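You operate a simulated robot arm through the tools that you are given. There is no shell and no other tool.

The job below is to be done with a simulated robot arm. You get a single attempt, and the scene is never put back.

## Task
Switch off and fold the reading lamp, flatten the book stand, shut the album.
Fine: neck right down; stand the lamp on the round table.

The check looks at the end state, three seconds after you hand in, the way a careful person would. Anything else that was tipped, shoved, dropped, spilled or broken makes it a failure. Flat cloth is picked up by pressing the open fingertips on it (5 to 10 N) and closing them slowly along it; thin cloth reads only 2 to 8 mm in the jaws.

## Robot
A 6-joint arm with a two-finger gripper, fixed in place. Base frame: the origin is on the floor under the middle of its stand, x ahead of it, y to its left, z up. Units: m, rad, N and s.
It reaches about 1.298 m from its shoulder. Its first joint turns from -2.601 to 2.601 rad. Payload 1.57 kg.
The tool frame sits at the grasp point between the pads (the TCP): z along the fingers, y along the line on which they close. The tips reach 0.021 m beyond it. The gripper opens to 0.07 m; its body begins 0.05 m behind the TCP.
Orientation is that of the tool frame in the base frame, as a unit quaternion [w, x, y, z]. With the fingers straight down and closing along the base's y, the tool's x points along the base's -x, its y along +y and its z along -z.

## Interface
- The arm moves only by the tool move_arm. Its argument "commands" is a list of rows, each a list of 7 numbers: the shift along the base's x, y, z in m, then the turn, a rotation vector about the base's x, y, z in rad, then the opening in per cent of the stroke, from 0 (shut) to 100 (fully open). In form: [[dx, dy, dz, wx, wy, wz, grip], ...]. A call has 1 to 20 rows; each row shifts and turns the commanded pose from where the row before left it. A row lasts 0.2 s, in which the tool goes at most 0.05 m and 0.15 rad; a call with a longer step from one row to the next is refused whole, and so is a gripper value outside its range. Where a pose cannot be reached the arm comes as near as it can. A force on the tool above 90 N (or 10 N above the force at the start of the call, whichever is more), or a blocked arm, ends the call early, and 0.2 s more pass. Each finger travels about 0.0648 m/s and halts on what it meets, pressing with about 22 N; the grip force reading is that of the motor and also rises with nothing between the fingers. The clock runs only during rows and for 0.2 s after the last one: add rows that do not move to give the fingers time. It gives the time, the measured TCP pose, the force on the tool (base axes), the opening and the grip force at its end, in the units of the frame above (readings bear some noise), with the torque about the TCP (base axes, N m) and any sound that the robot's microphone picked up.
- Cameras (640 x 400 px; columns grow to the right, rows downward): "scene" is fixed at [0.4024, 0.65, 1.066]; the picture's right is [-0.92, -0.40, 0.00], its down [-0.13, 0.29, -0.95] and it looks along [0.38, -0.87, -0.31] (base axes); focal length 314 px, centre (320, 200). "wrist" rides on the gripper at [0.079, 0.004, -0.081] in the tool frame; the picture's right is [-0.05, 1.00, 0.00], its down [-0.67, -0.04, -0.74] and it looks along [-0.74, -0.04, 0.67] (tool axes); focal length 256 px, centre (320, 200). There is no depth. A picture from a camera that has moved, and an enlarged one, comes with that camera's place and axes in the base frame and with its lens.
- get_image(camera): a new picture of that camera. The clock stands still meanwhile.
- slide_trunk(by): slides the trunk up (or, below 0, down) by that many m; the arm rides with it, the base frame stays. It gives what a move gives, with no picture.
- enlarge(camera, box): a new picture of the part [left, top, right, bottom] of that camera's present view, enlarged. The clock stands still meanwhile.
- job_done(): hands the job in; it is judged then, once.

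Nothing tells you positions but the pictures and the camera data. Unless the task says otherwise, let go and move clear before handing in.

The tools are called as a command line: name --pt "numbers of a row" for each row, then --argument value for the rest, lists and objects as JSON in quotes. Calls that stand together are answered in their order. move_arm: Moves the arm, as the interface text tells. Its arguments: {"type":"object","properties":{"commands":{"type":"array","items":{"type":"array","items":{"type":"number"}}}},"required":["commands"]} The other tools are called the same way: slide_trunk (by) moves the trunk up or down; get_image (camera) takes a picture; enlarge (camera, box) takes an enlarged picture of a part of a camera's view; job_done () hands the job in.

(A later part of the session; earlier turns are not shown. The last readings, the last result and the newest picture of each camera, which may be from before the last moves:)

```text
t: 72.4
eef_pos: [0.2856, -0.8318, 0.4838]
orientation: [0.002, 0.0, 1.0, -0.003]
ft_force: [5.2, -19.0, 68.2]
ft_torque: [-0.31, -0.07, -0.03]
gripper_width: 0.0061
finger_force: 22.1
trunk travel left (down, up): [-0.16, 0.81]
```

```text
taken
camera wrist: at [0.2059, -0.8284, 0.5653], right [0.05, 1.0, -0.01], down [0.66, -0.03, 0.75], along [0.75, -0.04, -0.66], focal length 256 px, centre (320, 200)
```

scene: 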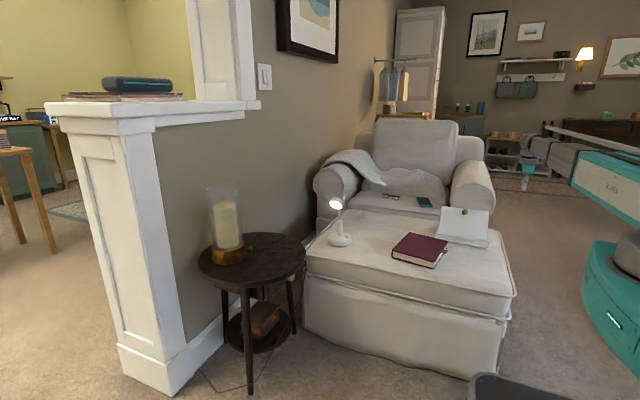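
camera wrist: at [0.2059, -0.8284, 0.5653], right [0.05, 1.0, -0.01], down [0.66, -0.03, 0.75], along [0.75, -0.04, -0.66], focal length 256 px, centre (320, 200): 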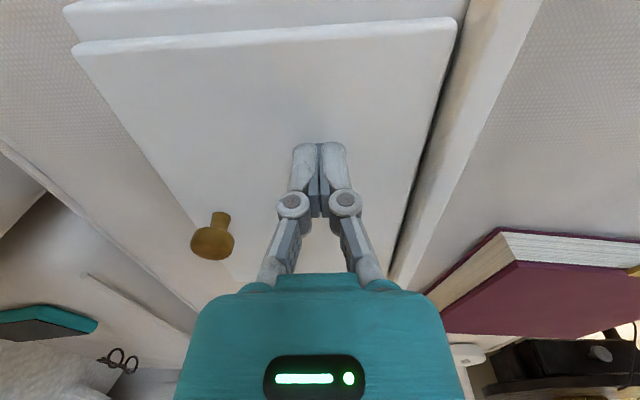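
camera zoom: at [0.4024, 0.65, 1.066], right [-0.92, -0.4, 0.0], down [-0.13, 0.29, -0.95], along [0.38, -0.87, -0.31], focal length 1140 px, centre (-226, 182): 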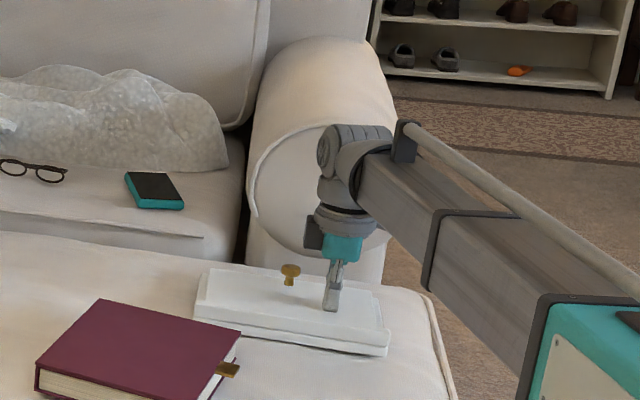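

That is a hard stop, so I'll lift off at once and check whether the plate is fully flat.

slide_trunk --by 0.06

enlarge --camera "scene" --box '[420, 190, 520, 260]'

get_image --camera "wrist"

```text
t: 73.4
eef_pos: [0.2853, -0.8334, 0.5391]
orientation: [0.0, -0.001, 1.0, 0.0]
ft_force: [-0.4, 0.6, 0.5]
ft_torque: [0.01, -0.02, -0.02]
gripper_width: 0.0001
finger_force: 21.9
trunk travel left (down, up): [-0.22, 0.75]
```

```text
5.71 times, centred on (470, 225) of scene
camera zoom: at [0.4024, 0.65, 1.066], right [-0.92, -0.4, 0.0], down [-0.13, 0.29, -0.95], along [0.38, -0.87, -0.31], focal length 1792 px, centre (-537, 57)
```

zoom: 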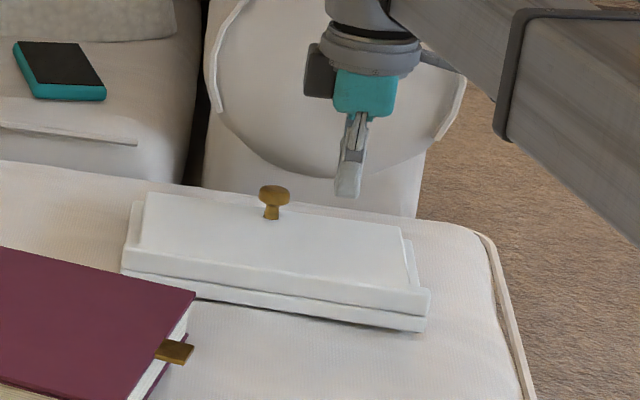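

```text
taken
camera wrist: at [0.2062, -0.8291, 0.6202], right [0.05, 1.0, 0.0], down [0.67, -0.04, 0.75], along [0.74, -0.04, -0.67], focal length 256 px, centre (320, 200)
```

wrist: 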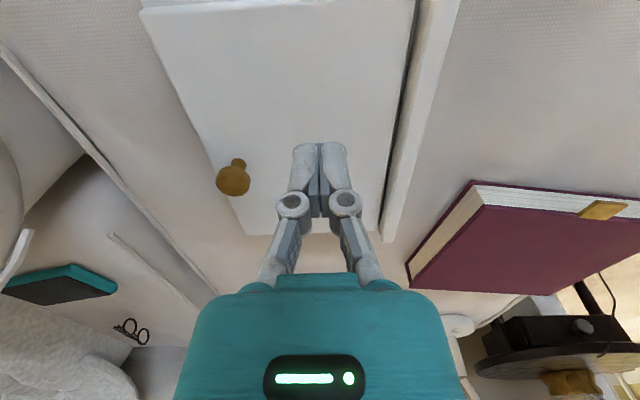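

slide_trunk --by 0.1

move_arm --pt "-0.034 0 0 0 0 0 100" --pt "-0.034 0 0 0 0 0 100" --pt "-0.034 0 0 0 0 0 100" --pt "-0.034 0 0 0 0 0 100" --pt "-0.034 0 0 0 0 0 100" --pt "0 0 0 0 0 0 100"

enlarge --camera "wrist" --box '[240, 80, 420, 260]'

get_image --camera "scene"

```text
t: 74.8
eef_pos: [0.2846, -0.833, 0.6386]
orientation: [0.0, -0.001, 1.0, 0.001]
ft_force: [-0.1, 0.3, -0.2]
ft_torque: [0.0, -0.02, 0.01]
gripper_width: 0.0
finger_force: 21.8
trunk travel left (down, up): [-0.32, 0.65]
```

```text
t: 76.2
eef_pos: [0.1167, -0.8335, 0.6393]
orientation: [0.0, -0.002, 1.0, 0.0]
ft_force: [-0.3, 0.5, -0.6]
ft_torque: [0.02, -0.01, 0.01]
gripper_width: 0.0701
finger_force: 0.1
trunk travel left (down, up): [-0.32, 0.65]
```

```text
2.22 times, centred on (330, 170) of wrist
camera zoom: at [0.0372, -0.829, 0.7202], right [0.05, 1.0, 0.0], down [0.67, -0.04, 0.75], along [0.74, -0.04, -0.67], focal length 569 px, centre (298, 267)
```

zoom: 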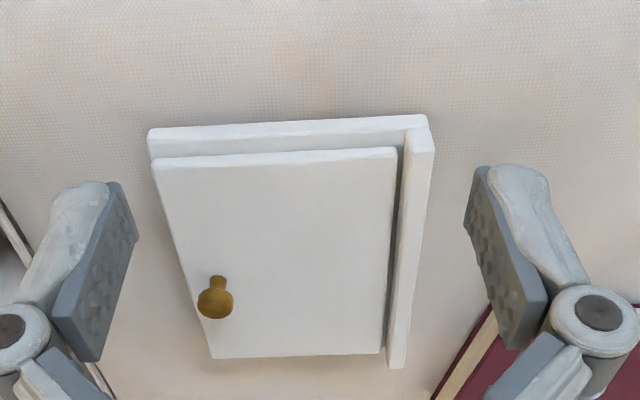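

```text
taken
```

scene: 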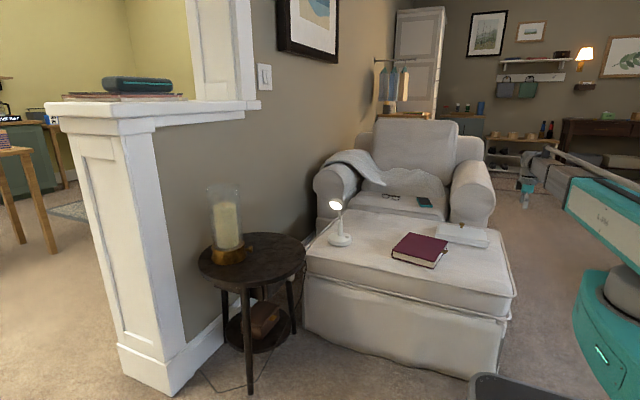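

The book stand now lies flat and hasn't moved. Next is the lamp: I'll move near it with the camera behind the gripper to locate the button precisely.

slide_trunk --by 0.04

move_arm --pt "0.0402 0.0195 0 0 0 0 100" --pt "0.0402 0.0195 0 0 0 0 100" --pt "0.0402 0.0195 0 0 0 0 100" --pt "0.0402 0.0195 0 0 0 0 100" --pt "0.0402 0.0195 0 0 0 0 100" --pt "0.0402 0.0195 0 0 0 0 100" --pt "0.0402 0.0195 0 0 0 0 100" --pt "0.0402 0.0195 0 0 0 0 100" --pt "0.0402 0.0195 0 0 0 0 100" --pt "0.0402 0.0195 0 0 0 0 100" --pt "0.0402 0.0195 0 0 0 0 100" --pt "0.0402 0.0195 0 0 0 0 100" --pt "0.0402 0.0195 0 0 0 0 100"

get_image --camera "wrist"

enlarge --camera "wrist" --box '[240, 100, 400, 260]'

```text
t: 77.0
eef_pos: [0.1163, -0.8317, 0.6773]
orientation: [0.0, -0.001, 1.0, 0.0]
ft_force: [-0.6, 1.6, 0.2]
ft_torque: [-0.01, -0.03, -0.03]
gripper_width: 0.07
finger_force: 0.0
trunk travel left (down, up): [-0.36, 0.61]
```

```text
t: 79.8
eef_pos: [0.6388, -0.5802, 0.6784]
orientation: [0.001, 0.0, 1.0, 0.0]
ft_force: [-0.8, -0.2, -0.1]
ft_torque: [-0.01, -0.01, -0.01]
gripper_width: 0.0699
finger_force: 0.0
trunk travel left (down, up): [-0.36, 0.61]
```

```text
taken
camera wrist: at [0.5605, -0.5769, 0.7602], right [0.05, 1.0, 0.0], down [0.67, -0.04, 0.75], along [0.74, -0.04, -0.67], focal length 256 px, centre (320, 200)
```

wrist: 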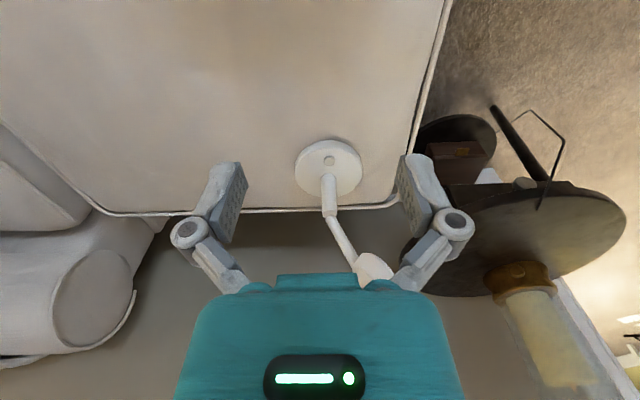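

```text
2.50 times, centred on (320, 180) of wrist
camera zoom: at [0.5605, -0.5769, 0.7602], right [0.05, 1.0, 0.0], down [0.67, -0.04, 0.75], along [0.74, -0.04, -0.67], focal length 640 px, centre (320, 250)
```

zoom: 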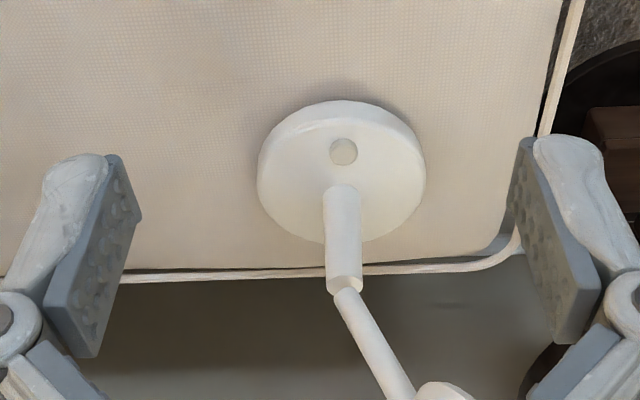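

The button is at about (0.802, -0.576, z≈0.466). I'll close the fingers and tilt the gripper about 35° back toward -x so it stays clear of the stem and head. Then I'll descend short of the lamp.

move_arm --pt "0.012 0.001 0.0014 0 -0.1222 0 50" --pt "0.012 0.001 0.0042 0 -0.1222 0 0" --pt "0.012 0.001 0.0069 0 -0.1222 0 0" --pt "0.012 0.001 0.0097 0 -0.1222 0 0" --pt "0.012 0 0.0122 0 -0.1222 0 0" --pt "0 0 0 0 0 0 0"

slide_trunk --by -0.15

get_image --camera "wrist"

enlarge --camera "scene" --box '[290, 150, 450, 270]'

```text
t: 81.2
eef_pos: [0.699, -0.5764, 0.7128]
orientation: [0.302, -0.001, 0.953, 0.0]
ft_force: [0.5, -0.5, -1.0]
ft_torque: [-0.02, 0.02, -0.01]
gripper_width: 0.0
finger_force: 22.6
trunk travel left (down, up): [-0.36, 0.61]
```

```text
t: 82.9
eef_pos: [0.699, -0.576, 0.5613]
orientation: [0.301, -0.002, 0.954, 0.001]
ft_force: [-0.4, -0.2, 0.0]
ft_torque: [-0.02, 0.02, -0.06]
gripper_width: 0.0001
finger_force: 21.8
trunk travel left (down, up): [-0.21, 0.76]
```

```text
taken
camera wrist: at [0.5878, -0.5727, 0.5837], right [0.04, 1.0, 0.03], down [0.12, -0.04, 0.99], along [0.99, -0.04, -0.12], focal length 256 px, centre (320, 200)
```

wrist: 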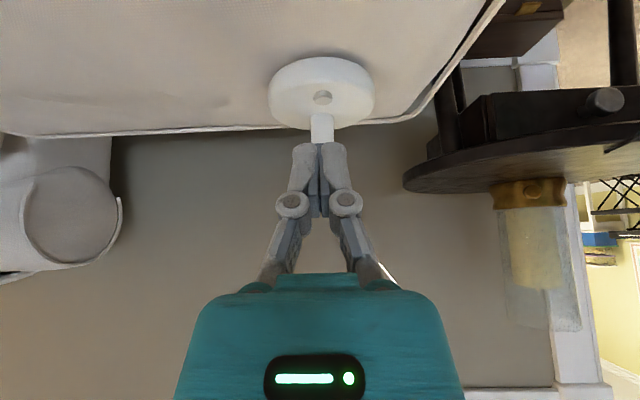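

```text
3.33 times, centred on (370, 210) of scene
camera zoom: at [0.4024, 0.65, 1.066], right [-0.92, -0.4, 0.0], down [-0.13, 0.29, -0.95], along [0.38, -0.87, -0.31], focal length 1045 px, centre (153, 167)
```

zoom: 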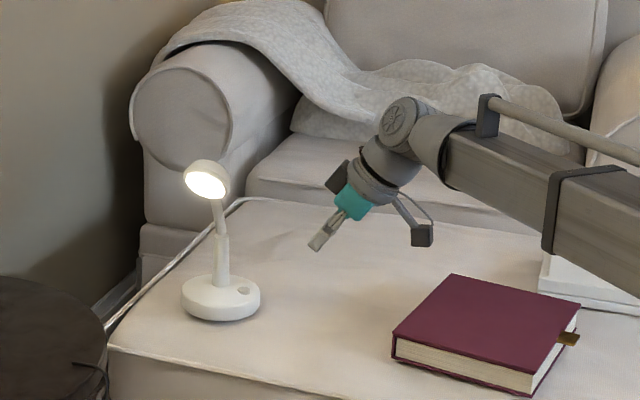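

slide_trunk --by -0.052

move_arm --pt "0.025 0 0 0 0 0 0" --pt "0.025 0 0 0 0 0 0" --pt "0.02 0 0 0 0 0 0" --pt "0.015 0 0 0 0 0 0" --pt "0.015 0 0 0 0 0 0"

get_image --camera "wrist"

enlarge --camera "scene" --box '[310, 180, 390, 250]'

```text
t: 83.9
eef_pos: [0.6999, -0.5753, 0.5106]
orientation: [0.301, -0.001, 0.954, 0.0]
ft_force: [-1.1, -0.3, 0.4]
ft_torque: [0.03, 0.02, -0.02]
gripper_width: 0.0
finger_force: 21.8
trunk travel left (down, up): [-0.158, 0.812]
```

```text
t: 85.1
eef_pos: [0.8, -0.5759, 0.5098]
orientation: [0.303, -0.001, 0.953, 0.001]
ft_force: [-0.1, -0.1, 0.3]
ft_torque: [0.0, 0.04, 0.02]
gripper_width: 0.0
finger_force: 21.6
trunk travel left (down, up): [-0.158, 0.812]
```

```text
taken
camera wrist: at [0.6882, -0.5726, 0.5317], right [0.04, 1.0, 0.03], down [0.12, -0.04, 0.99], along [0.99, -0.04, -0.12], focal length 256 px, centre (320, 200)
```

wrist: 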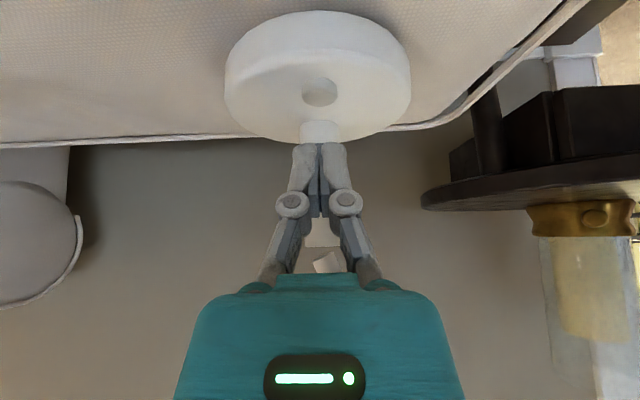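

```text
5.71 times, centred on (350, 215) of scene
camera zoom: at [0.4024, 0.65, 1.066], right [-0.92, -0.4, 0.0], down [-0.13, 0.29, -0.95], along [0.38, -0.87, -0.31], focal length 1792 px, centre (149, 114)
```

zoom: 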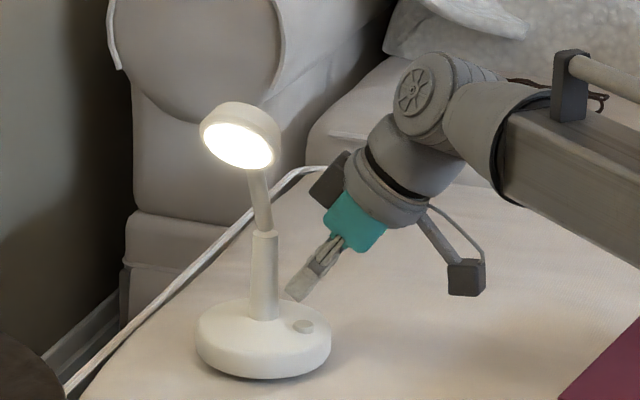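

The fingertip is just above the button, slightly too far toward the stem. I'll shift 4 mm back and lower in small steps, watching force, sound and the light.

move_arm --pt "-0.004 0 0 0 0 0 0" --pt "0 0 0 0 0 0 0"

slide_trunk --by -0.012

slide_trunk --by -0.003

enlarge --camera "scene" --box '[310, 180, 390, 250]'

```text
t: 85.7
eef_pos: [0.7942, -0.5755, 0.5099]
orientation: [0.3, 0.0, 0.954, 0.0]
ft_force: [0.1, -0.4, 0.5]
ft_torque: [0.01, -0.01, 0.01]
gripper_width: 0.0
finger_force: 22.0
trunk travel left (down, up): [-0.158, 0.812]
```

```text
t: 86.3
eef_pos: [0.7945, -0.575, 0.4982]
orientation: [0.301, -0.001, 0.954, 0.0]
ft_force: [0.6, 0.9, 0.7]
ft_torque: [0.02, 0.05, 0.01]
gripper_width: 0.0
finger_force: 21.8
trunk travel left (down, up): [-0.146, 0.824]
```

```text
t: 86.8
eef_pos: [0.7937, -0.5768, 0.4946]
orientation: [0.3, 0.0, 0.954, 0.0]
ft_force: [0.7, -0.7, -0.1]
ft_torque: [0.0, -0.02, 0.02]
gripper_width: 0.0003
finger_force: 22.3
trunk travel left (down, up): [-0.143, 0.827]
```

```text
5.71 times, centred on (350, 215) of scene
camera zoom: at [0.4024, 0.65, 1.066], right [-0.92, -0.4, 0.0], down [-0.13, 0.29, -0.95], along [0.38, -0.87, -0.31], focal length 1792 px, centre (149, 114)
```

zoom: 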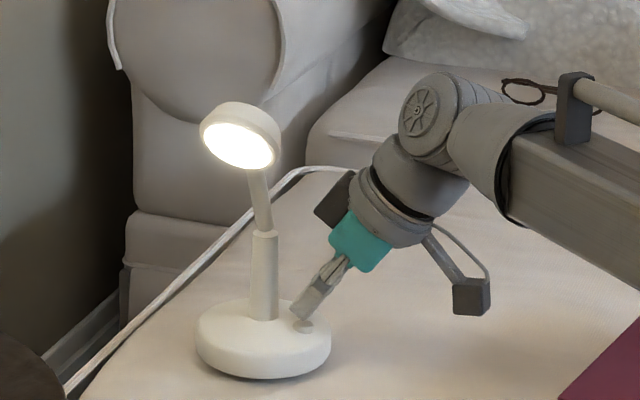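

slide_trunk --by -0.003

slide_trunk --by -0.002

enlarge --camera "scene" --box '[310, 180, 390, 250]'

```text
t: 87.3
eef_pos: [0.7958, -0.5751, 0.4929]
orientation: [0.301, -0.001, 0.954, 0.0]
ft_force: [-0.5, 0.7, -0.7]
ft_torque: [0.03, 0.02, 0.01]
gripper_width: 0.0001
finger_force: 21.9
trunk travel left (down, up): [-0.14, 0.83]
```

```text
t: 87.8
eef_pos: [0.7966, -0.5764, 0.4905]
orientation: [0.301, -0.001, 0.954, 0.0]
ft_force: [-0.9, 0.5, -0.4]
ft_torque: [0.03, -0.03, -0.01]
gripper_width: 0.0001
finger_force: 22.3
trunk travel left (down, up): [-0.138, 0.832]
```

```text
5.71 times, centred on (350, 215) of scene
camera zoom: at [0.4024, 0.65, 1.066], right [-0.92, -0.4, 0.0], down [-0.13, 0.29, -0.95], along [0.38, -0.87, -0.31], focal length 1792 px, centre (149, 114)
```

zoom: 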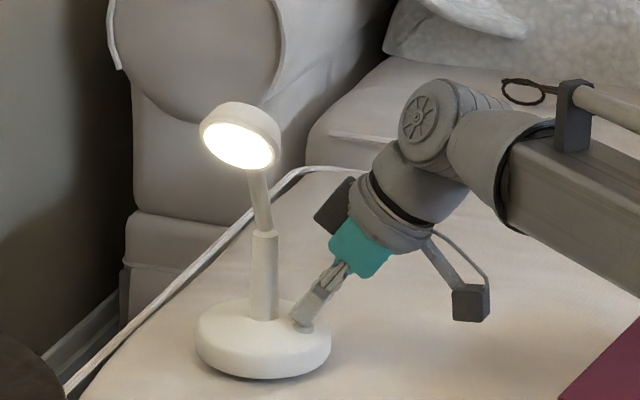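

slide_trunk --by -0.002

slide_trunk --by -0.002

slide_trunk --by -0.001

enlarge --camera "scene" --box '[310, 180, 390, 250]'

```text
t: 88.3
eef_pos: [0.7955, -0.576, 0.4887]
orientation: [0.301, -0.002, 0.954, 0.0]
ft_force: [0.3, -0.4, 1.1]
ft_torque: [-0.02, 0.0, 0.02]
gripper_width: 0.006
finger_force: 21.7
trunk travel left (down, up): [-0.136, 0.834]
```

```text
t: 88.9
eef_pos: [0.7954, -0.5755, 0.4869]
orientation: [0.302, -0.001, 0.953, 0.0]
ft_force: [-0.2, -0.1, 2.0]
ft_torque: [0.0, 0.04, 0.01]
gripper_width: 0.0059
finger_force: 22.1
trunk travel left (down, up): [-0.134, 0.836]
heard: click
```

```text
t: 89.4
eef_pos: [0.7947, -0.5766, 0.4851]
orientation: [0.301, -0.001, 0.954, 0.0]
ft_force: [0.8, 0.1, 3.8]
ft_torque: [0.0, -0.04, -0.02]
gripper_width: 0.0062
finger_force: 22.1
trunk travel left (down, up): [-0.133, 0.837]
```

```text
5.71 times, centred on (350, 215) of scene
camera zoom: at [0.4024, 0.65, 1.066], right [-0.92, -0.4, 0.0], down [-0.13, 0.29, -0.95], along [0.38, -0.87, -0.31], focal length 1792 px, centre (149, 114)
```

zoom: 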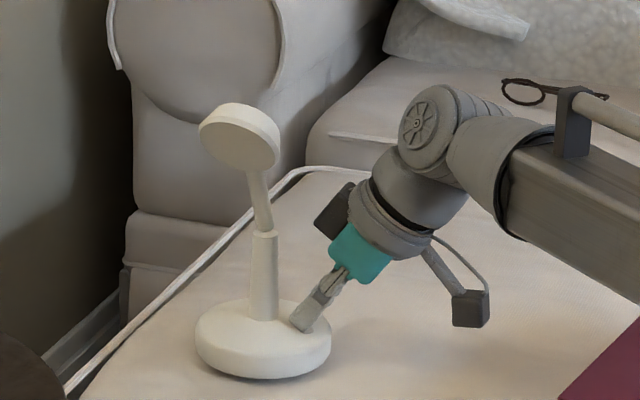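

The click came and the light is off. I'll lift off straight up, back away in -x, raise, and return the gripper to vertical.

slide_trunk --by 0.02

move_arm --pt "-0.025 0 0 0 0 0 0" --pt "-0.03 0 0 0 0 0 0" --pt "-0.03 0 0 0 0 0 0" --pt "-0.025 0 0 0 0 0 0"

slide_trunk --by 0.25

enlarge --camera "scene" --box '[310, 180, 390, 250]'

```text
t: 90.0
eef_pos: [0.7959, -0.5762, 0.5047]
orientation: [0.301, -0.001, 0.954, 0.001]
ft_force: [-1.1, 0.3, -0.3]
ft_torque: [0.01, -0.02, 0.04]
gripper_width: 0.0
finger_force: 21.7
trunk travel left (down, up): [-0.153, 0.817]
```

```text
t: 91.0
eef_pos: [0.6846, -0.5749, 0.506]
orientation: [0.302, -0.001, 0.953, 0.0]
ft_force: [-0.7, -0.8, 0.0]
ft_torque: [-0.02, 0.0, 0.02]
gripper_width: 0.0
finger_force: 21.9
trunk travel left (down, up): [-0.153, 0.817]
```

```text
t: 93.6
eef_pos: [0.6857, -0.5751, 0.7543]
orientation: [0.302, -0.001, 0.953, 0.001]
ft_force: [-0.5, 0.3, -0.2]
ft_torque: [0.02, 0.01, 0.01]
gripper_width: 0.0
finger_force: 22.1
trunk travel left (down, up): [-0.403, 0.567]
```

```text
5.71 times, centred on (350, 215) of scene
camera zoom: at [0.4024, 0.65, 1.066], right [-0.92, -0.4, 0.0], down [-0.13, 0.29, -0.95], along [0.38, -0.87, -0.31], focal length 1792 px, centre (149, 114)
```

zoom: 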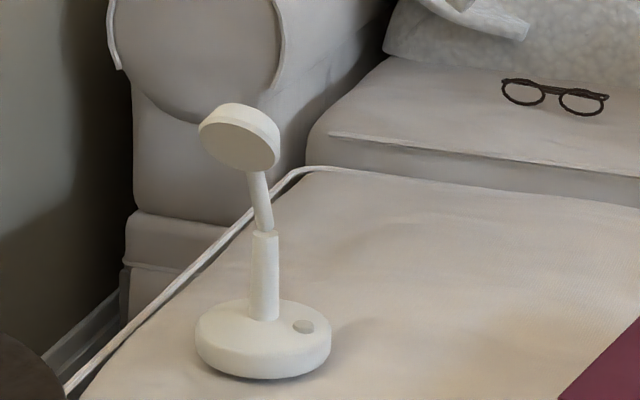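

The lamp is off and standing undisturbed. I'll straighten the gripper and turn it so the closed fingers are broad along x. Then I'll position it just behind (on the -y side of) the lamp head, to press the neck forward and down.

move_arm --pt "0 0 -0.0122 0 0.1222 0 0" --pt "0 0 -0.0097 0 0.1222 0 0" --pt "0 0 -0.0069 0 0.1222 0 0" --pt "0 0 -0.0042 0 0.1222 0 0" --pt "0 0 -0.0014 0 0.1222 0 0"

slide_trunk --by 0.03

move_arm --pt "0.01 -0.004 0 0 0 0.1428 0" --pt "0.014 -0.004 0 0 0 0.1428 0" --pt "0.014 -0.004 0 0 0 0.1428 0" --pt "0.014 -0.002 0 0 0 0.1428 0" --pt "0.014 0 0 0 0 0.1428 0" --pt "0.014 0 0 0 0 0.1428 0" --pt "0.014 0.004 0 0 0 0.1428 0" --pt "0.014 0.005 0 0 0 0.1428 0" --pt "0.014 0.005 0 0 0 0.1428 0" --pt "0.014 0.005 0 0 0 0.1428 0" --pt "0.016 0.006 0 0 0 0.1428 0"

get_image --camera "wrist"

enlarge --camera "scene" --box '[290, 150, 400, 250]'

```text
t: 94.8
eef_pos: [0.6843, -0.5761, 0.7217]
orientation: [-0.001, -0.001, 1.0, 0.0]
ft_force: [-0.1, 0.1, 0.6]
ft_torque: [-0.01, -0.02, 0.02]
gripper_width: 0.0
finger_force: 22.3
trunk travel left (down, up): [-0.403, 0.567]
```

```text
t: 95.6
eef_pos: [0.6833, -0.575, 0.7516]
orientation: [0.001, 0.0, 1.0, 0.0]
ft_force: [0.3, 0.2, 0.3]
ft_torque: [-0.02, -0.02, 0.01]
gripper_width: 0.0001
finger_force: 22.3
trunk travel left (down, up): [-0.433, 0.537]
```

```text
t: 98.0
eef_pos: [0.8376, -0.563, 0.7515]
orientation: [0.0, 0.708, -0.706, -0.001]
ft_force: [-0.2, -0.5, -0.2]
ft_torque: [0.0, -0.02, -0.03]
gripper_width: 0.0001
finger_force: 22.3
trunk travel left (down, up): [-0.433, 0.537]
```

```text
taken
camera wrist: at [0.8334, -0.6432, 0.8331], right [-1.0, 0.05, 0.0], down [0.03, 0.67, 0.75], along [0.04, 0.74, -0.67], focal length 256 px, centre (320, 200)
```

wrist: 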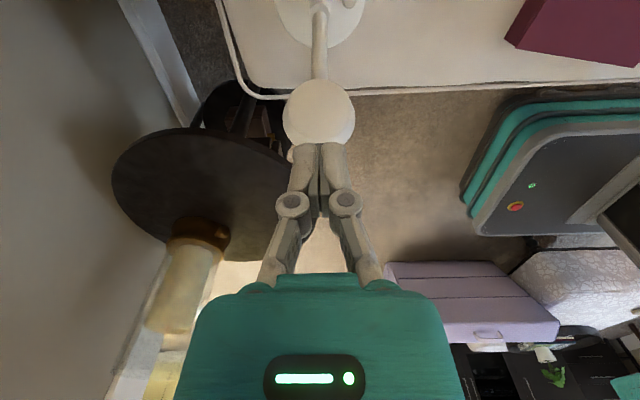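

```text
4.00 times, centred on (345, 200) of scene
camera zoom: at [0.4024, 0.65, 1.066], right [-0.92, -0.4, 0.0], down [-0.13, 0.29, -0.95], along [0.38, -0.87, -0.31], focal length 1254 px, centre (220, 200)
```

zoom: 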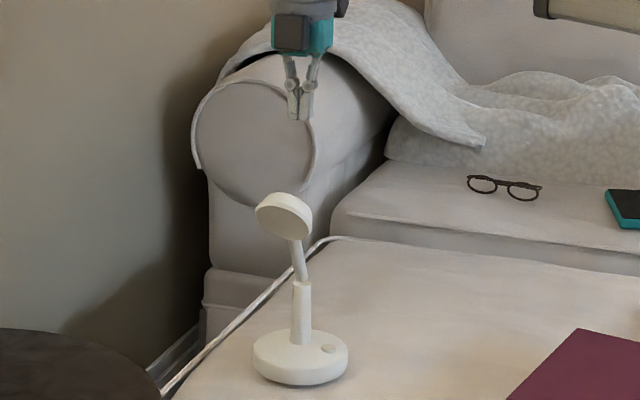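

move_arm --pt "0 0.004 0 0 0 0 0" --pt "0 0 0 0 0 0 0"

slide_trunk --by -0.06

get_image --camera "wrist"

enlarge --camera "scene" --box '[290, 150, 400, 250]'

```text
t: 98.6
eef_pos: [0.8365, -0.5586, 0.7514]
orientation: [0.0, 0.707, -0.707, 0.0]
ft_force: [0.3, -0.2, -0.2]
ft_torque: [0.02, -0.01, 0.0]
gripper_width: 0.0
finger_force: 22.3
trunk travel left (down, up): [-0.433, 0.537]
```

```text
t: 99.6
eef_pos: [0.837, -0.5593, 0.6927]
orientation: [0.001, -0.707, 0.707, 0.0]
ft_force: [-1.3, 0.0, -0.4]
ft_torque: [0.0, -0.01, -0.02]
gripper_width: 0.0
finger_force: 21.9
trunk travel left (down, up): [-0.373, 0.597]
```

```text
taken
camera wrist: at [0.8329, -0.6395, 0.7731], right [-1.0, 0.05, 0.0], down [0.04, 0.67, 0.75], along [0.04, 0.74, -0.67], focal length 256 px, centre (320, 200)
```

wrist: 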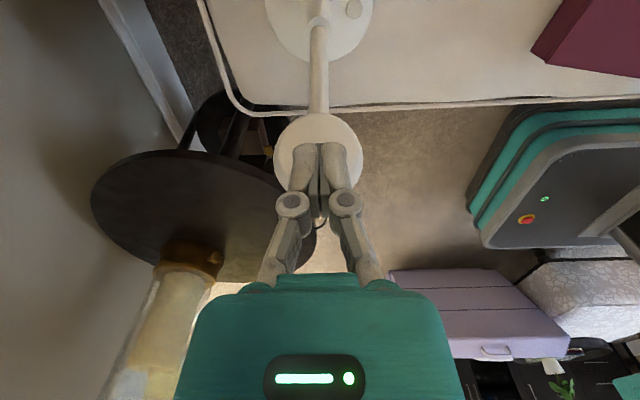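

```text
4.00 times, centred on (345, 200) of scene
camera zoom: at [0.4024, 0.65, 1.066], right [-0.92, -0.4, 0.0], down [-0.13, 0.29, -0.95], along [0.38, -0.87, -0.31], focal length 1254 px, centre (220, 200)
```

zoom: 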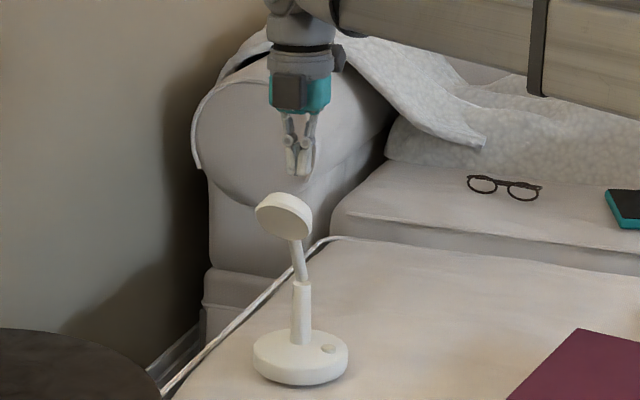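

slide_trunk --by -0.014

slide_trunk --by -0.008

enlarge --camera "scene" --box '[290, 150, 400, 250]'

```text
t: 100.2
eef_pos: [0.8366, -0.5592, 0.678]
orientation: [0.001, -0.707, 0.708, 0.001]
ft_force: [-0.7, 0.6, -0.1]
ft_torque: [0.0, -0.01, 0.01]
gripper_width: 0.0
finger_force: 22.1
trunk travel left (down, up): [-0.359, 0.611]
```

```text
t: 100.8
eef_pos: [0.8375, -0.5595, 0.6696]
orientation: [0.001, -0.707, 0.707, 0.001]
ft_force: [0.6, -0.2, -0.5]
ft_torque: [-0.01, 0.01, 0.01]
gripper_width: 0.0
finger_force: 21.8
trunk travel left (down, up): [-0.351, 0.619]
```

```text
4.00 times, centred on (345, 200) of scene
camera zoom: at [0.4024, 0.65, 1.066], right [-0.92, -0.4, 0.0], down [-0.13, 0.29, -0.95], along [0.38, -0.87, -0.31], focal length 1254 px, centre (220, 200)
```

zoom: 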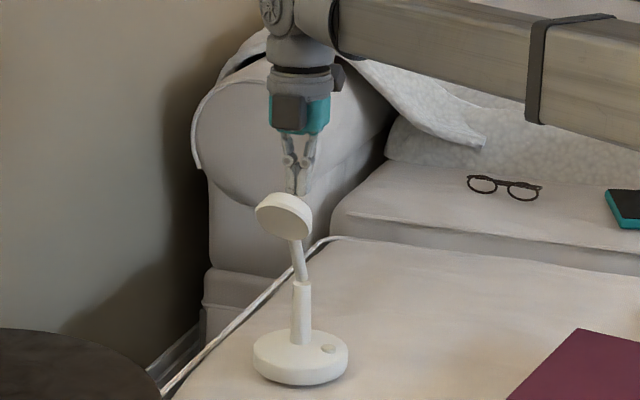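

slide_trunk --by -0.01

slide_trunk --by -0.008

enlarge --camera "scene" --box '[290, 150, 400, 250]'

get_image --camera "wrist"

```text
t: 101.3
eef_pos: [0.8378, -0.559, 0.6596]
orientation: [0.0, 0.707, -0.707, 0.0]
ft_force: [-0.4, -1.2, 0.1]
ft_torque: [0.0, -0.01, 0.03]
gripper_width: 0.0
finger_force: 22.2
trunk travel left (down, up): [-0.341, 0.629]
```

```text
t: 101.9
eef_pos: [0.8373, -0.559, 0.6534]
orientation: [0.001, -0.707, 0.707, 0.001]
ft_force: [-0.4, 0.0, 0.2]
ft_torque: [0.0, -0.02, 0.02]
gripper_width: 0.0001
finger_force: 21.5
trunk travel left (down, up): [-0.333, 0.637]
```

```text
4.00 times, centred on (345, 200) of scene
camera zoom: at [0.4024, 0.65, 1.066], right [-0.92, -0.4, 0.0], down [-0.13, 0.29, -0.95], along [0.38, -0.87, -0.31], focal length 1254 px, centre (220, 200)
```

zoom: 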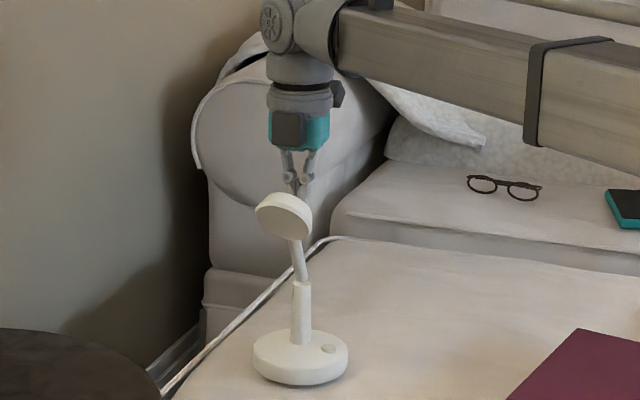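

```text
taken
camera wrist: at [0.8329, -0.6395, 0.733], right [-1.0, 0.05, 0.0], down [0.04, 0.67, 0.75], along [0.04, 0.74, -0.67], focal length 256 px, centre (320, 200)
```

wrist: 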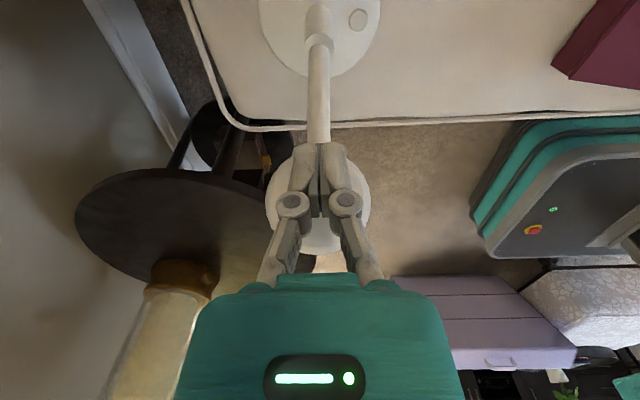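

No contact yet, so the head sits slightly further in +y than I estimated. I'll go up a bit, shift 1 cm in +y, and lower again so the press lands on the head's back face.

slide_trunk --by 0.03

move_arm --pt "0 0.005 0 0 0 0 0" --pt "0 0.004 0 0 0 0 0"

slide_trunk --by -0.018

enlarge --camera "scene" --box '[310, 170, 370, 230]'

enlarge --camera "wrist" --box '[250, 80, 390, 240]'

```text
t: 102.7
eef_pos: [0.8363, -0.5592, 0.6814]
orientation: [-0.001, -0.707, 0.708, 0.001]
ft_force: [0.1, 0.0, 0.5]
ft_torque: [0.03, 0.02, -0.01]
gripper_width: 0.0
finger_force: 22.2
trunk travel left (down, up): [-0.363, 0.607]
```

```text
t: 103.3
eef_pos: [0.837, -0.5504, 0.6822]
orientation: [0.001, -0.707, 0.707, 0.001]
ft_force: [0.5, 0.4, 0.0]
ft_torque: [0.02, -0.02, 0.01]
gripper_width: 0.0
finger_force: 22.3
trunk travel left (down, up): [-0.363, 0.607]
```

```text
t: 103.9
eef_pos: [0.8384, -0.5498, 0.6632]
orientation: [0.001, -0.707, 0.707, 0.001]
ft_force: [-0.4, 0.4, -0.4]
ft_torque: [0.02, 0.0, 0.0]
gripper_width: 0.0
finger_force: 22.2
trunk travel left (down, up): [-0.345, 0.625]
```

```text
6.67 times, centred on (340, 200) of scene
camera zoom: at [0.4024, 0.65, 1.066], right [-0.92, -0.4, 0.0], down [-0.13, 0.29, -0.95], along [0.38, -0.87, -0.31], focal length 2090 px, centre (187, 200)
```

zoom: 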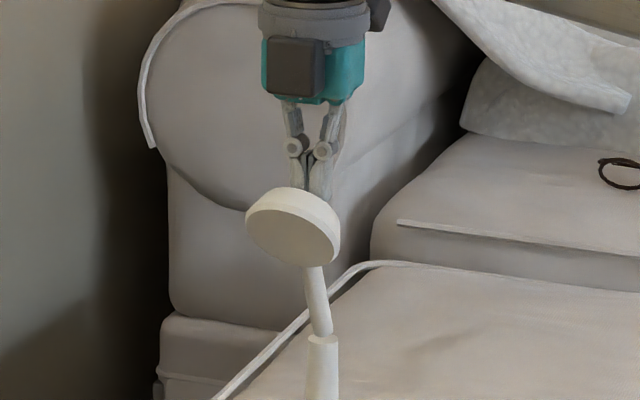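

```text
2.50 times, centred on (320, 160) of wrist
camera zoom: at [0.8335, -0.63, 0.745], right [-1.0, 0.05, 0.0], down [0.04, 0.67, 0.75], along [0.04, 0.74, -0.67], focal length 640 px, centre (320, 300)
```

zoom: 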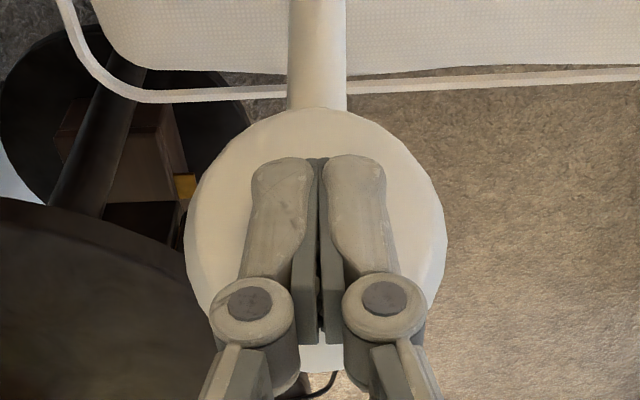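

slide_trunk --by -0.007

slide_trunk --by -0.007

slide_trunk --by -0.007

enlarge --camera "scene" --box '[310, 180, 390, 250]'

enlarge --camera "wrist" --box '[250, 40, 390, 240]'

```text
t: 104.5
eef_pos: [0.8374, -0.5492, 0.6576]
orientation: [0.001, -0.707, 0.707, 0.001]
ft_force: [0.9, -0.8, 0.3]
ft_torque: [-0.02, -0.03, -0.02]
gripper_width: 0.0
finger_force: 21.5
trunk travel left (down, up): [-0.338, 0.632]
```

```text
t: 105.0
eef_pos: [0.8376, -0.5492, 0.6496]
orientation: [0.001, -0.707, 0.707, 0.0]
ft_force: [-0.2, -0.3, 0.5]
ft_torque: [0.07, 0.0, -0.01]
gripper_width: 0.0
finger_force: 21.9
trunk travel left (down, up): [-0.331, 0.639]
```

```text
t: 105.6
eef_pos: [0.8368, -0.5515, 0.6427]
orientation: [0.001, -0.707, 0.707, 0.001]
ft_force: [0.3, 0.0, 0.3]
ft_torque: [0.02, 0.01, 0.0]
gripper_width: 0.0001
finger_force: 22.3
trunk travel left (down, up): [-0.324, 0.646]
```

```text
5.71 times, centred on (350, 215) of scene
camera zoom: at [0.4024, 0.65, 1.066], right [-0.92, -0.4, 0.0], down [-0.13, 0.29, -0.95], along [0.38, -0.87, -0.31], focal length 1792 px, centre (149, 114)
```

zoom: 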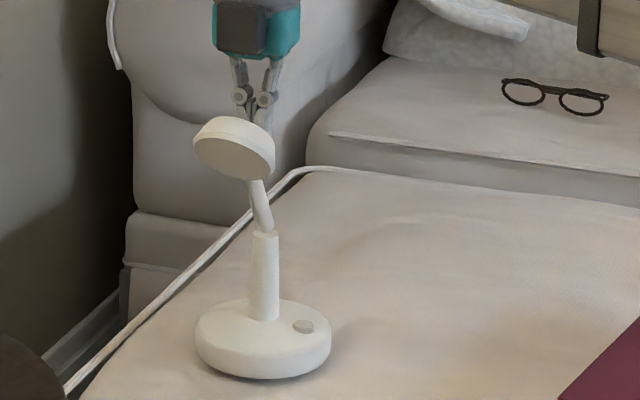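

```text
2.00 times, centred on (320, 140) of wrist
camera zoom: at [0.8335, -0.63, 0.724], right [-1.0, 0.05, 0.0], down [0.04, 0.67, 0.75], along [0.04, 0.74, -0.67], focal length 512 px, centre (320, 320)
```

zoom: 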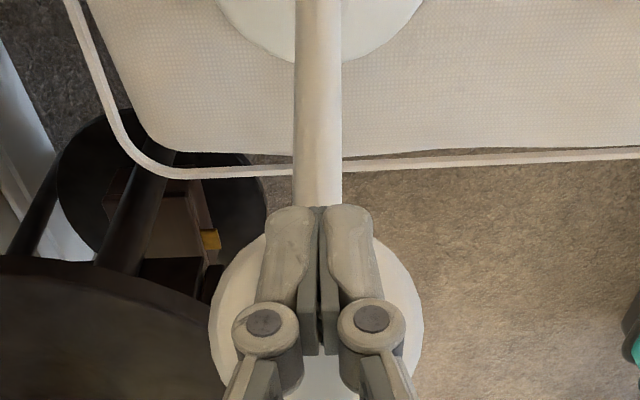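

The neck is folding forward with very little force and the base stays put. I'll continue pressing down in small steps.

slide_trunk --by -0.012

slide_trunk --by -0.012

slide_trunk --by -0.01

enlarge --camera "scene" --box '[310, 180, 390, 250]'

get_image --camera "wrist"

```text
t: 106.2
eef_pos: [0.8371, -0.55, 0.6294]
orientation: [-0.001, 0.708, -0.707, -0.001]
ft_force: [-0.1, 0.2, 0.4]
ft_torque: [0.0, 0.02, 0.02]
gripper_width: 0.0
finger_force: 22.0
trunk travel left (down, up): [-0.312, 0.658]
```

```text
t: 106.8
eef_pos: [0.8378, -0.5502, 0.6186]
orientation: [0.0, 0.707, -0.707, -0.001]
ft_force: [0.8, 0.1, -0.1]
ft_torque: [0.01, -0.01, -0.01]
gripper_width: 0.0001
finger_force: 22.2
trunk travel left (down, up): [-0.3, 0.67]
```

```text
t: 107.4
eef_pos: [0.8368, -0.5492, 0.6092]
orientation: [-0.001, 0.707, -0.707, -0.001]
ft_force: [-0.2, 0.3, 0.2]
ft_torque: [0.05, 0.01, 0.02]
gripper_width: 0.0
finger_force: 22.0
trunk travel left (down, up): [-0.29, 0.68]
```

```text
5.71 times, centred on (350, 215) of scene
camera zoom: at [0.4024, 0.65, 1.066], right [-0.92, -0.4, 0.0], down [-0.13, 0.29, -0.95], along [0.38, -0.87, -0.31], focal length 1792 px, centre (149, 114)
```

zoom: 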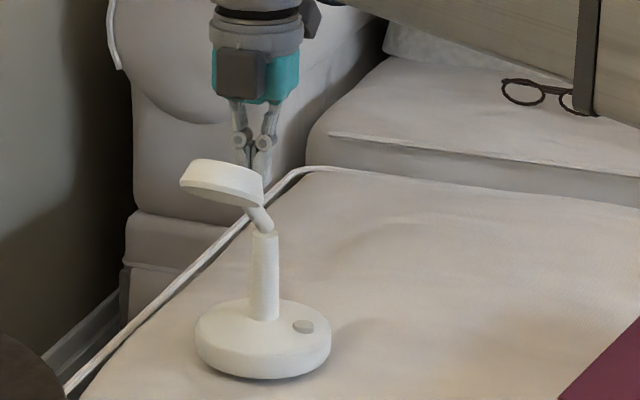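

```text
taken
camera wrist: at [0.8334, -0.63, 0.69], right [-1.0, 0.05, 0.0], down [0.04, 0.67, 0.75], along [0.04, 0.74, -0.67], focal length 256 px, centre (320, 200)
```

wrist: 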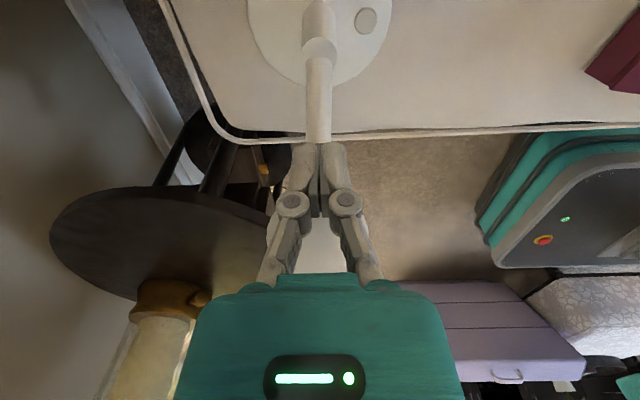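

slide_trunk --by -0.015

slide_trunk --by -0.015

enlarge --camera "scene" --box '[310, 180, 390, 250]'

get_image --camera "wrist"

```text
t: 108.0
eef_pos: [0.8374, -0.5509, 0.5936]
orientation: [-0.001, 0.708, -0.707, -0.001]
ft_force: [-0.4, -0.2, -0.5]
ft_torque: [0.01, -0.02, 0.01]
gripper_width: 0.0
finger_force: 22.2
trunk travel left (down, up): [-0.275, 0.695]
```

```text
t: 108.6
eef_pos: [0.8375, -0.5493, 0.5801]
orientation: [0.0, 0.707, -0.707, 0.0]
ft_force: [2.8, -0.5, 12.8]
ft_torque: [0.03, -0.1, -0.02]
gripper_width: 0.0058
finger_force: 22.2
trunk travel left (down, up): [-0.26, 0.71]
```

```text
5.71 times, centred on (350, 215) of scene
camera zoom: at [0.4024, 0.65, 1.066], right [-0.92, -0.4, 0.0], down [-0.13, 0.29, -0.95], along [0.38, -0.87, -0.31], focal length 1792 px, centre (149, 114)
```

zoom: 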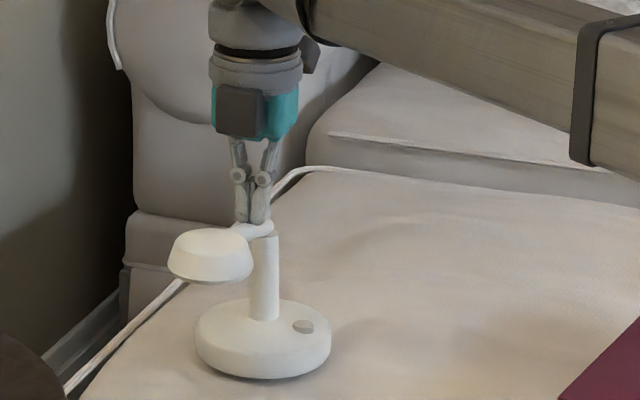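

```text
taken
camera wrist: at [0.8333, -0.6298, 0.6614], right [-1.0, 0.05, 0.0], down [0.03, 0.67, 0.75], along [0.04, 0.74, -0.67], focal length 256 px, centre (320, 200)
```

wrist: 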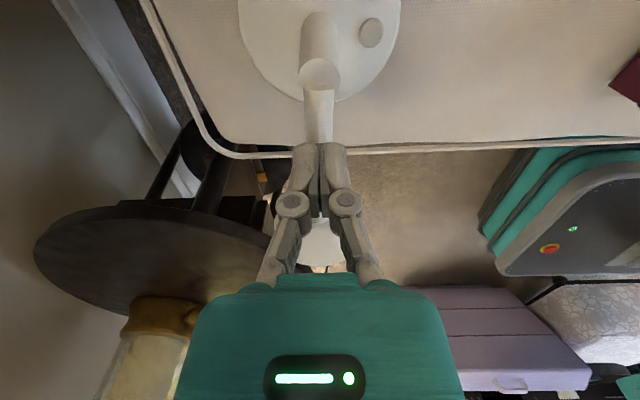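

The neck is about horizontal and I felt a stop (13 N). I'll lift off and look from the side to see whether it is fully down.

slide_trunk --by 0.1

enlarge --camera "scene" --box '[310, 180, 390, 250]'

get_image --camera "wrist"

```text
t: 110.0
eef_pos: [0.8375, -0.5493, 0.6781]
orientation: [-0.001, -0.707, 0.707, 0.001]
ft_force: [0.7, -0.7, -0.5]
ft_torque: [-0.02, 0.0, 0.0]
gripper_width: 0.0002
finger_force: 22.4
trunk travel left (down, up): [-0.36, 0.61]
```

```text
5.71 times, centred on (350, 215) of scene
camera zoom: at [0.4024, 0.65, 1.066], right [-0.92, -0.4, 0.0], down [-0.13, 0.29, -0.95], along [0.38, -0.87, -0.31], focal length 1792 px, centre (149, 114)
```

zoom: 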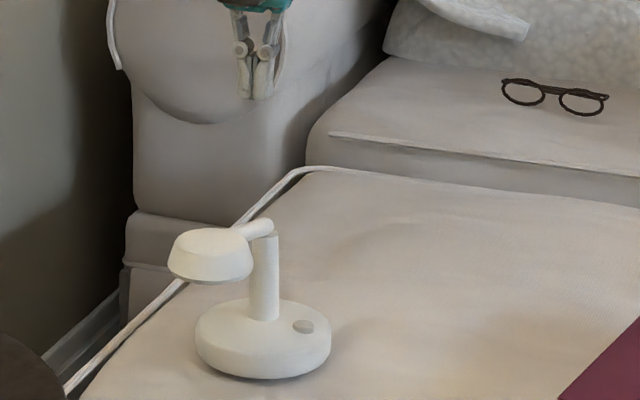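

```text
taken
camera wrist: at [0.8335, -0.63, 0.76], right [-1.0, 0.05, 0.0], down [0.04, 0.67, 0.75], along [0.04, 0.74, -0.67], focal length 256 px, centre (320, 200)
```

wrist: 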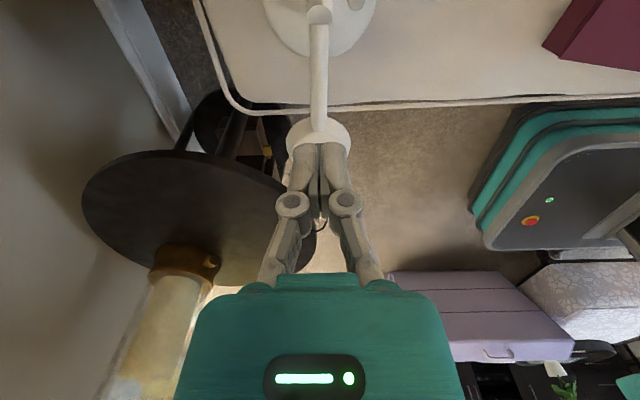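

move_arm --pt "-0.018 -0.014 0 0 0 -0.1428 0" --pt "-0.022 -0.014 0 0 0 -0.1428 0" --pt "-0.022 -0.014 0 0 0 -0.1428 0" --pt "-0.022 -0.014 0 0 0 -0.1428 0" --pt "-0.022 -0.014 0 0 0 -0.1428 0" --pt "-0.022 -0.014 0 0 0 -0.1428 0" --pt "-0.022 -0.014 0 0 0 -0.1428 0" --pt "-0.022 -0.014 0 0 0 -0.1428 0" --pt "-0.022 -0.014 0 0 0 -0.1428 0" --pt "-0.022 -0.013 0 0 0 -0.1428 0" --pt "-0.022 -0.012 0 0 0 -0.1428 0" --pt "0 0 0.0014 0 -0.1222 0 0" --pt "0 0 0.0042 0 -0.1222 0 0" --pt "0 0 0.0069 0 -0.1222 0 0" --pt "0 0 0.0097 0 -0.1222 0 0" --pt "0 0 0.0122 0 -0.1222 0 0"

slide_trunk --by -0.11

get_image --camera "wrist"

enlarge --camera "wrist" --box '[360, 50, 520, 210]'

```text
t: 113.4
eef_pos: [0.5987, -0.6992, 0.7125]
orientation: [0.302, 0.0, 0.953, 0.0]
ft_force: [-0.1, 0.1, 0.1]
ft_torque: [-0.03, 0.0, 0.01]
gripper_width: 0.0001
finger_force: 21.9
trunk travel left (down, up): [-0.36, 0.61]
```

```text
t: 114.8
eef_pos: [0.5993, -0.6998, 0.6029]
orientation: [0.301, -0.001, 0.954, 0.001]
ft_force: [-0.3, -0.6, -0.8]
ft_torque: [0.0, -0.02, -0.01]
gripper_width: 0.0
finger_force: 22.1
trunk travel left (down, up): [-0.25, 0.72]
```

```text
taken
camera wrist: at [0.4876, -0.6963, 0.6237], right [0.04, 1.0, 0.03], down [0.12, -0.04, 0.99], along [0.99, -0.04, -0.12], focal length 256 px, centre (320, 200)
```

wrist: 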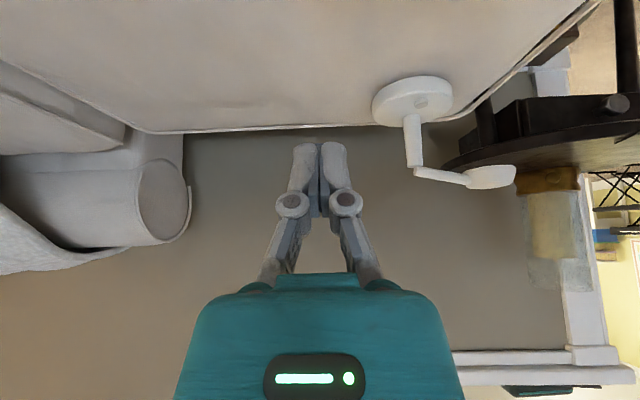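

```text
2.50 times, centred on (440, 130) of wrist
camera zoom: at [0.4876, -0.6963, 0.6237], right [0.04, 1.0, 0.03], down [0.12, -0.04, 0.99], along [0.99, -0.04, -0.12], focal length 640 px, centre (20, 375)
```

zoom: 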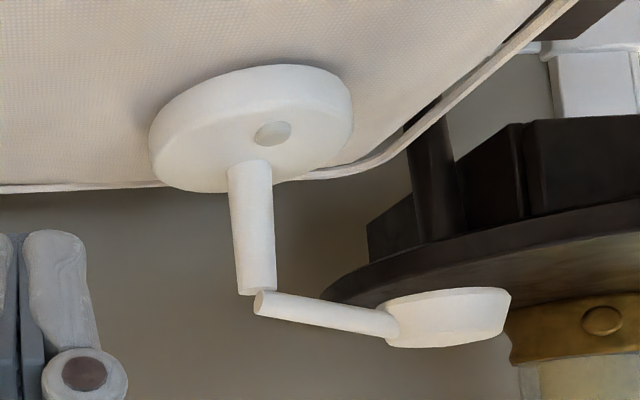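

From the side the neck is still about 14° above horizontal. I'll press again further out along the neck, where the lever is longer, to find its true end stop while watching for tipping.

slide_trunk --by 0.09

move_arm --pt "0 0 -0.0122 0 0.1222 0 0" --pt "0 0 -0.0097 0 0.1222 0 0" --pt "0 0 -0.0069 0 0.1222 0 0" --pt "0 0 -0.0042 0 0.1222 0 0" --pt "0 0 -0.0014 0 0.1222 0 0" --pt "0.018 0.013 0 0 0 0.1428 0" --pt "0.022 0.017 0 0 0 0.1428 0" --pt "0.022 0.017 0 0 0 0.1428 0" --pt "0.022 0.017 0 0 0 0.1428 0" --pt "0.022 0.017 0 0 0 0.1428 0" --pt "0.022 0.017 0 0 0 0.1428 0" --pt "0.022 0.017 0 0 0 0.1428 0" --pt "0.022 0.017 0 0 0 0.1428 0" --pt "0.022 0.017 0 0 0 0.1428 0" --pt "0.022 0.017 0 0 0 0.1428 0" --pt "0.023 0.018 0 0 0 0.1428 0"

get_image --camera "wrist"

```text
t: 116.0
eef_pos: [0.5998, -0.7004, 0.6927]
orientation: [0.301, -0.001, 0.954, 0.001]
ft_force: [0.2, 0.1, -0.5]
ft_torque: [-0.02, 0.06, -0.01]
gripper_width: 0.0
finger_force: 21.8
trunk travel left (down, up): [-0.34, 0.63]
```

```text
t: 119.4
eef_pos: [0.8376, -0.5157, 0.6587]
orientation: [-0.001, 0.708, -0.706, 0.0]
ft_force: [-0.6, -0.1, 0.7]
ft_torque: [0.02, -0.02, -0.02]
gripper_width: 0.0
finger_force: 21.9
trunk travel left (down, up): [-0.34, 0.63]
```

```text
taken
camera wrist: at [0.8342, -0.596, 0.74], right [-1.0, 0.05, 0.0], down [0.03, 0.66, 0.75], along [0.04, 0.75, -0.67], focal length 256 px, centre (320, 200)
```

wrist: 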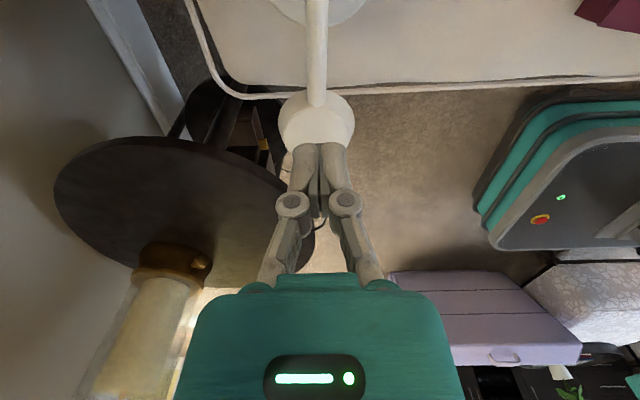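

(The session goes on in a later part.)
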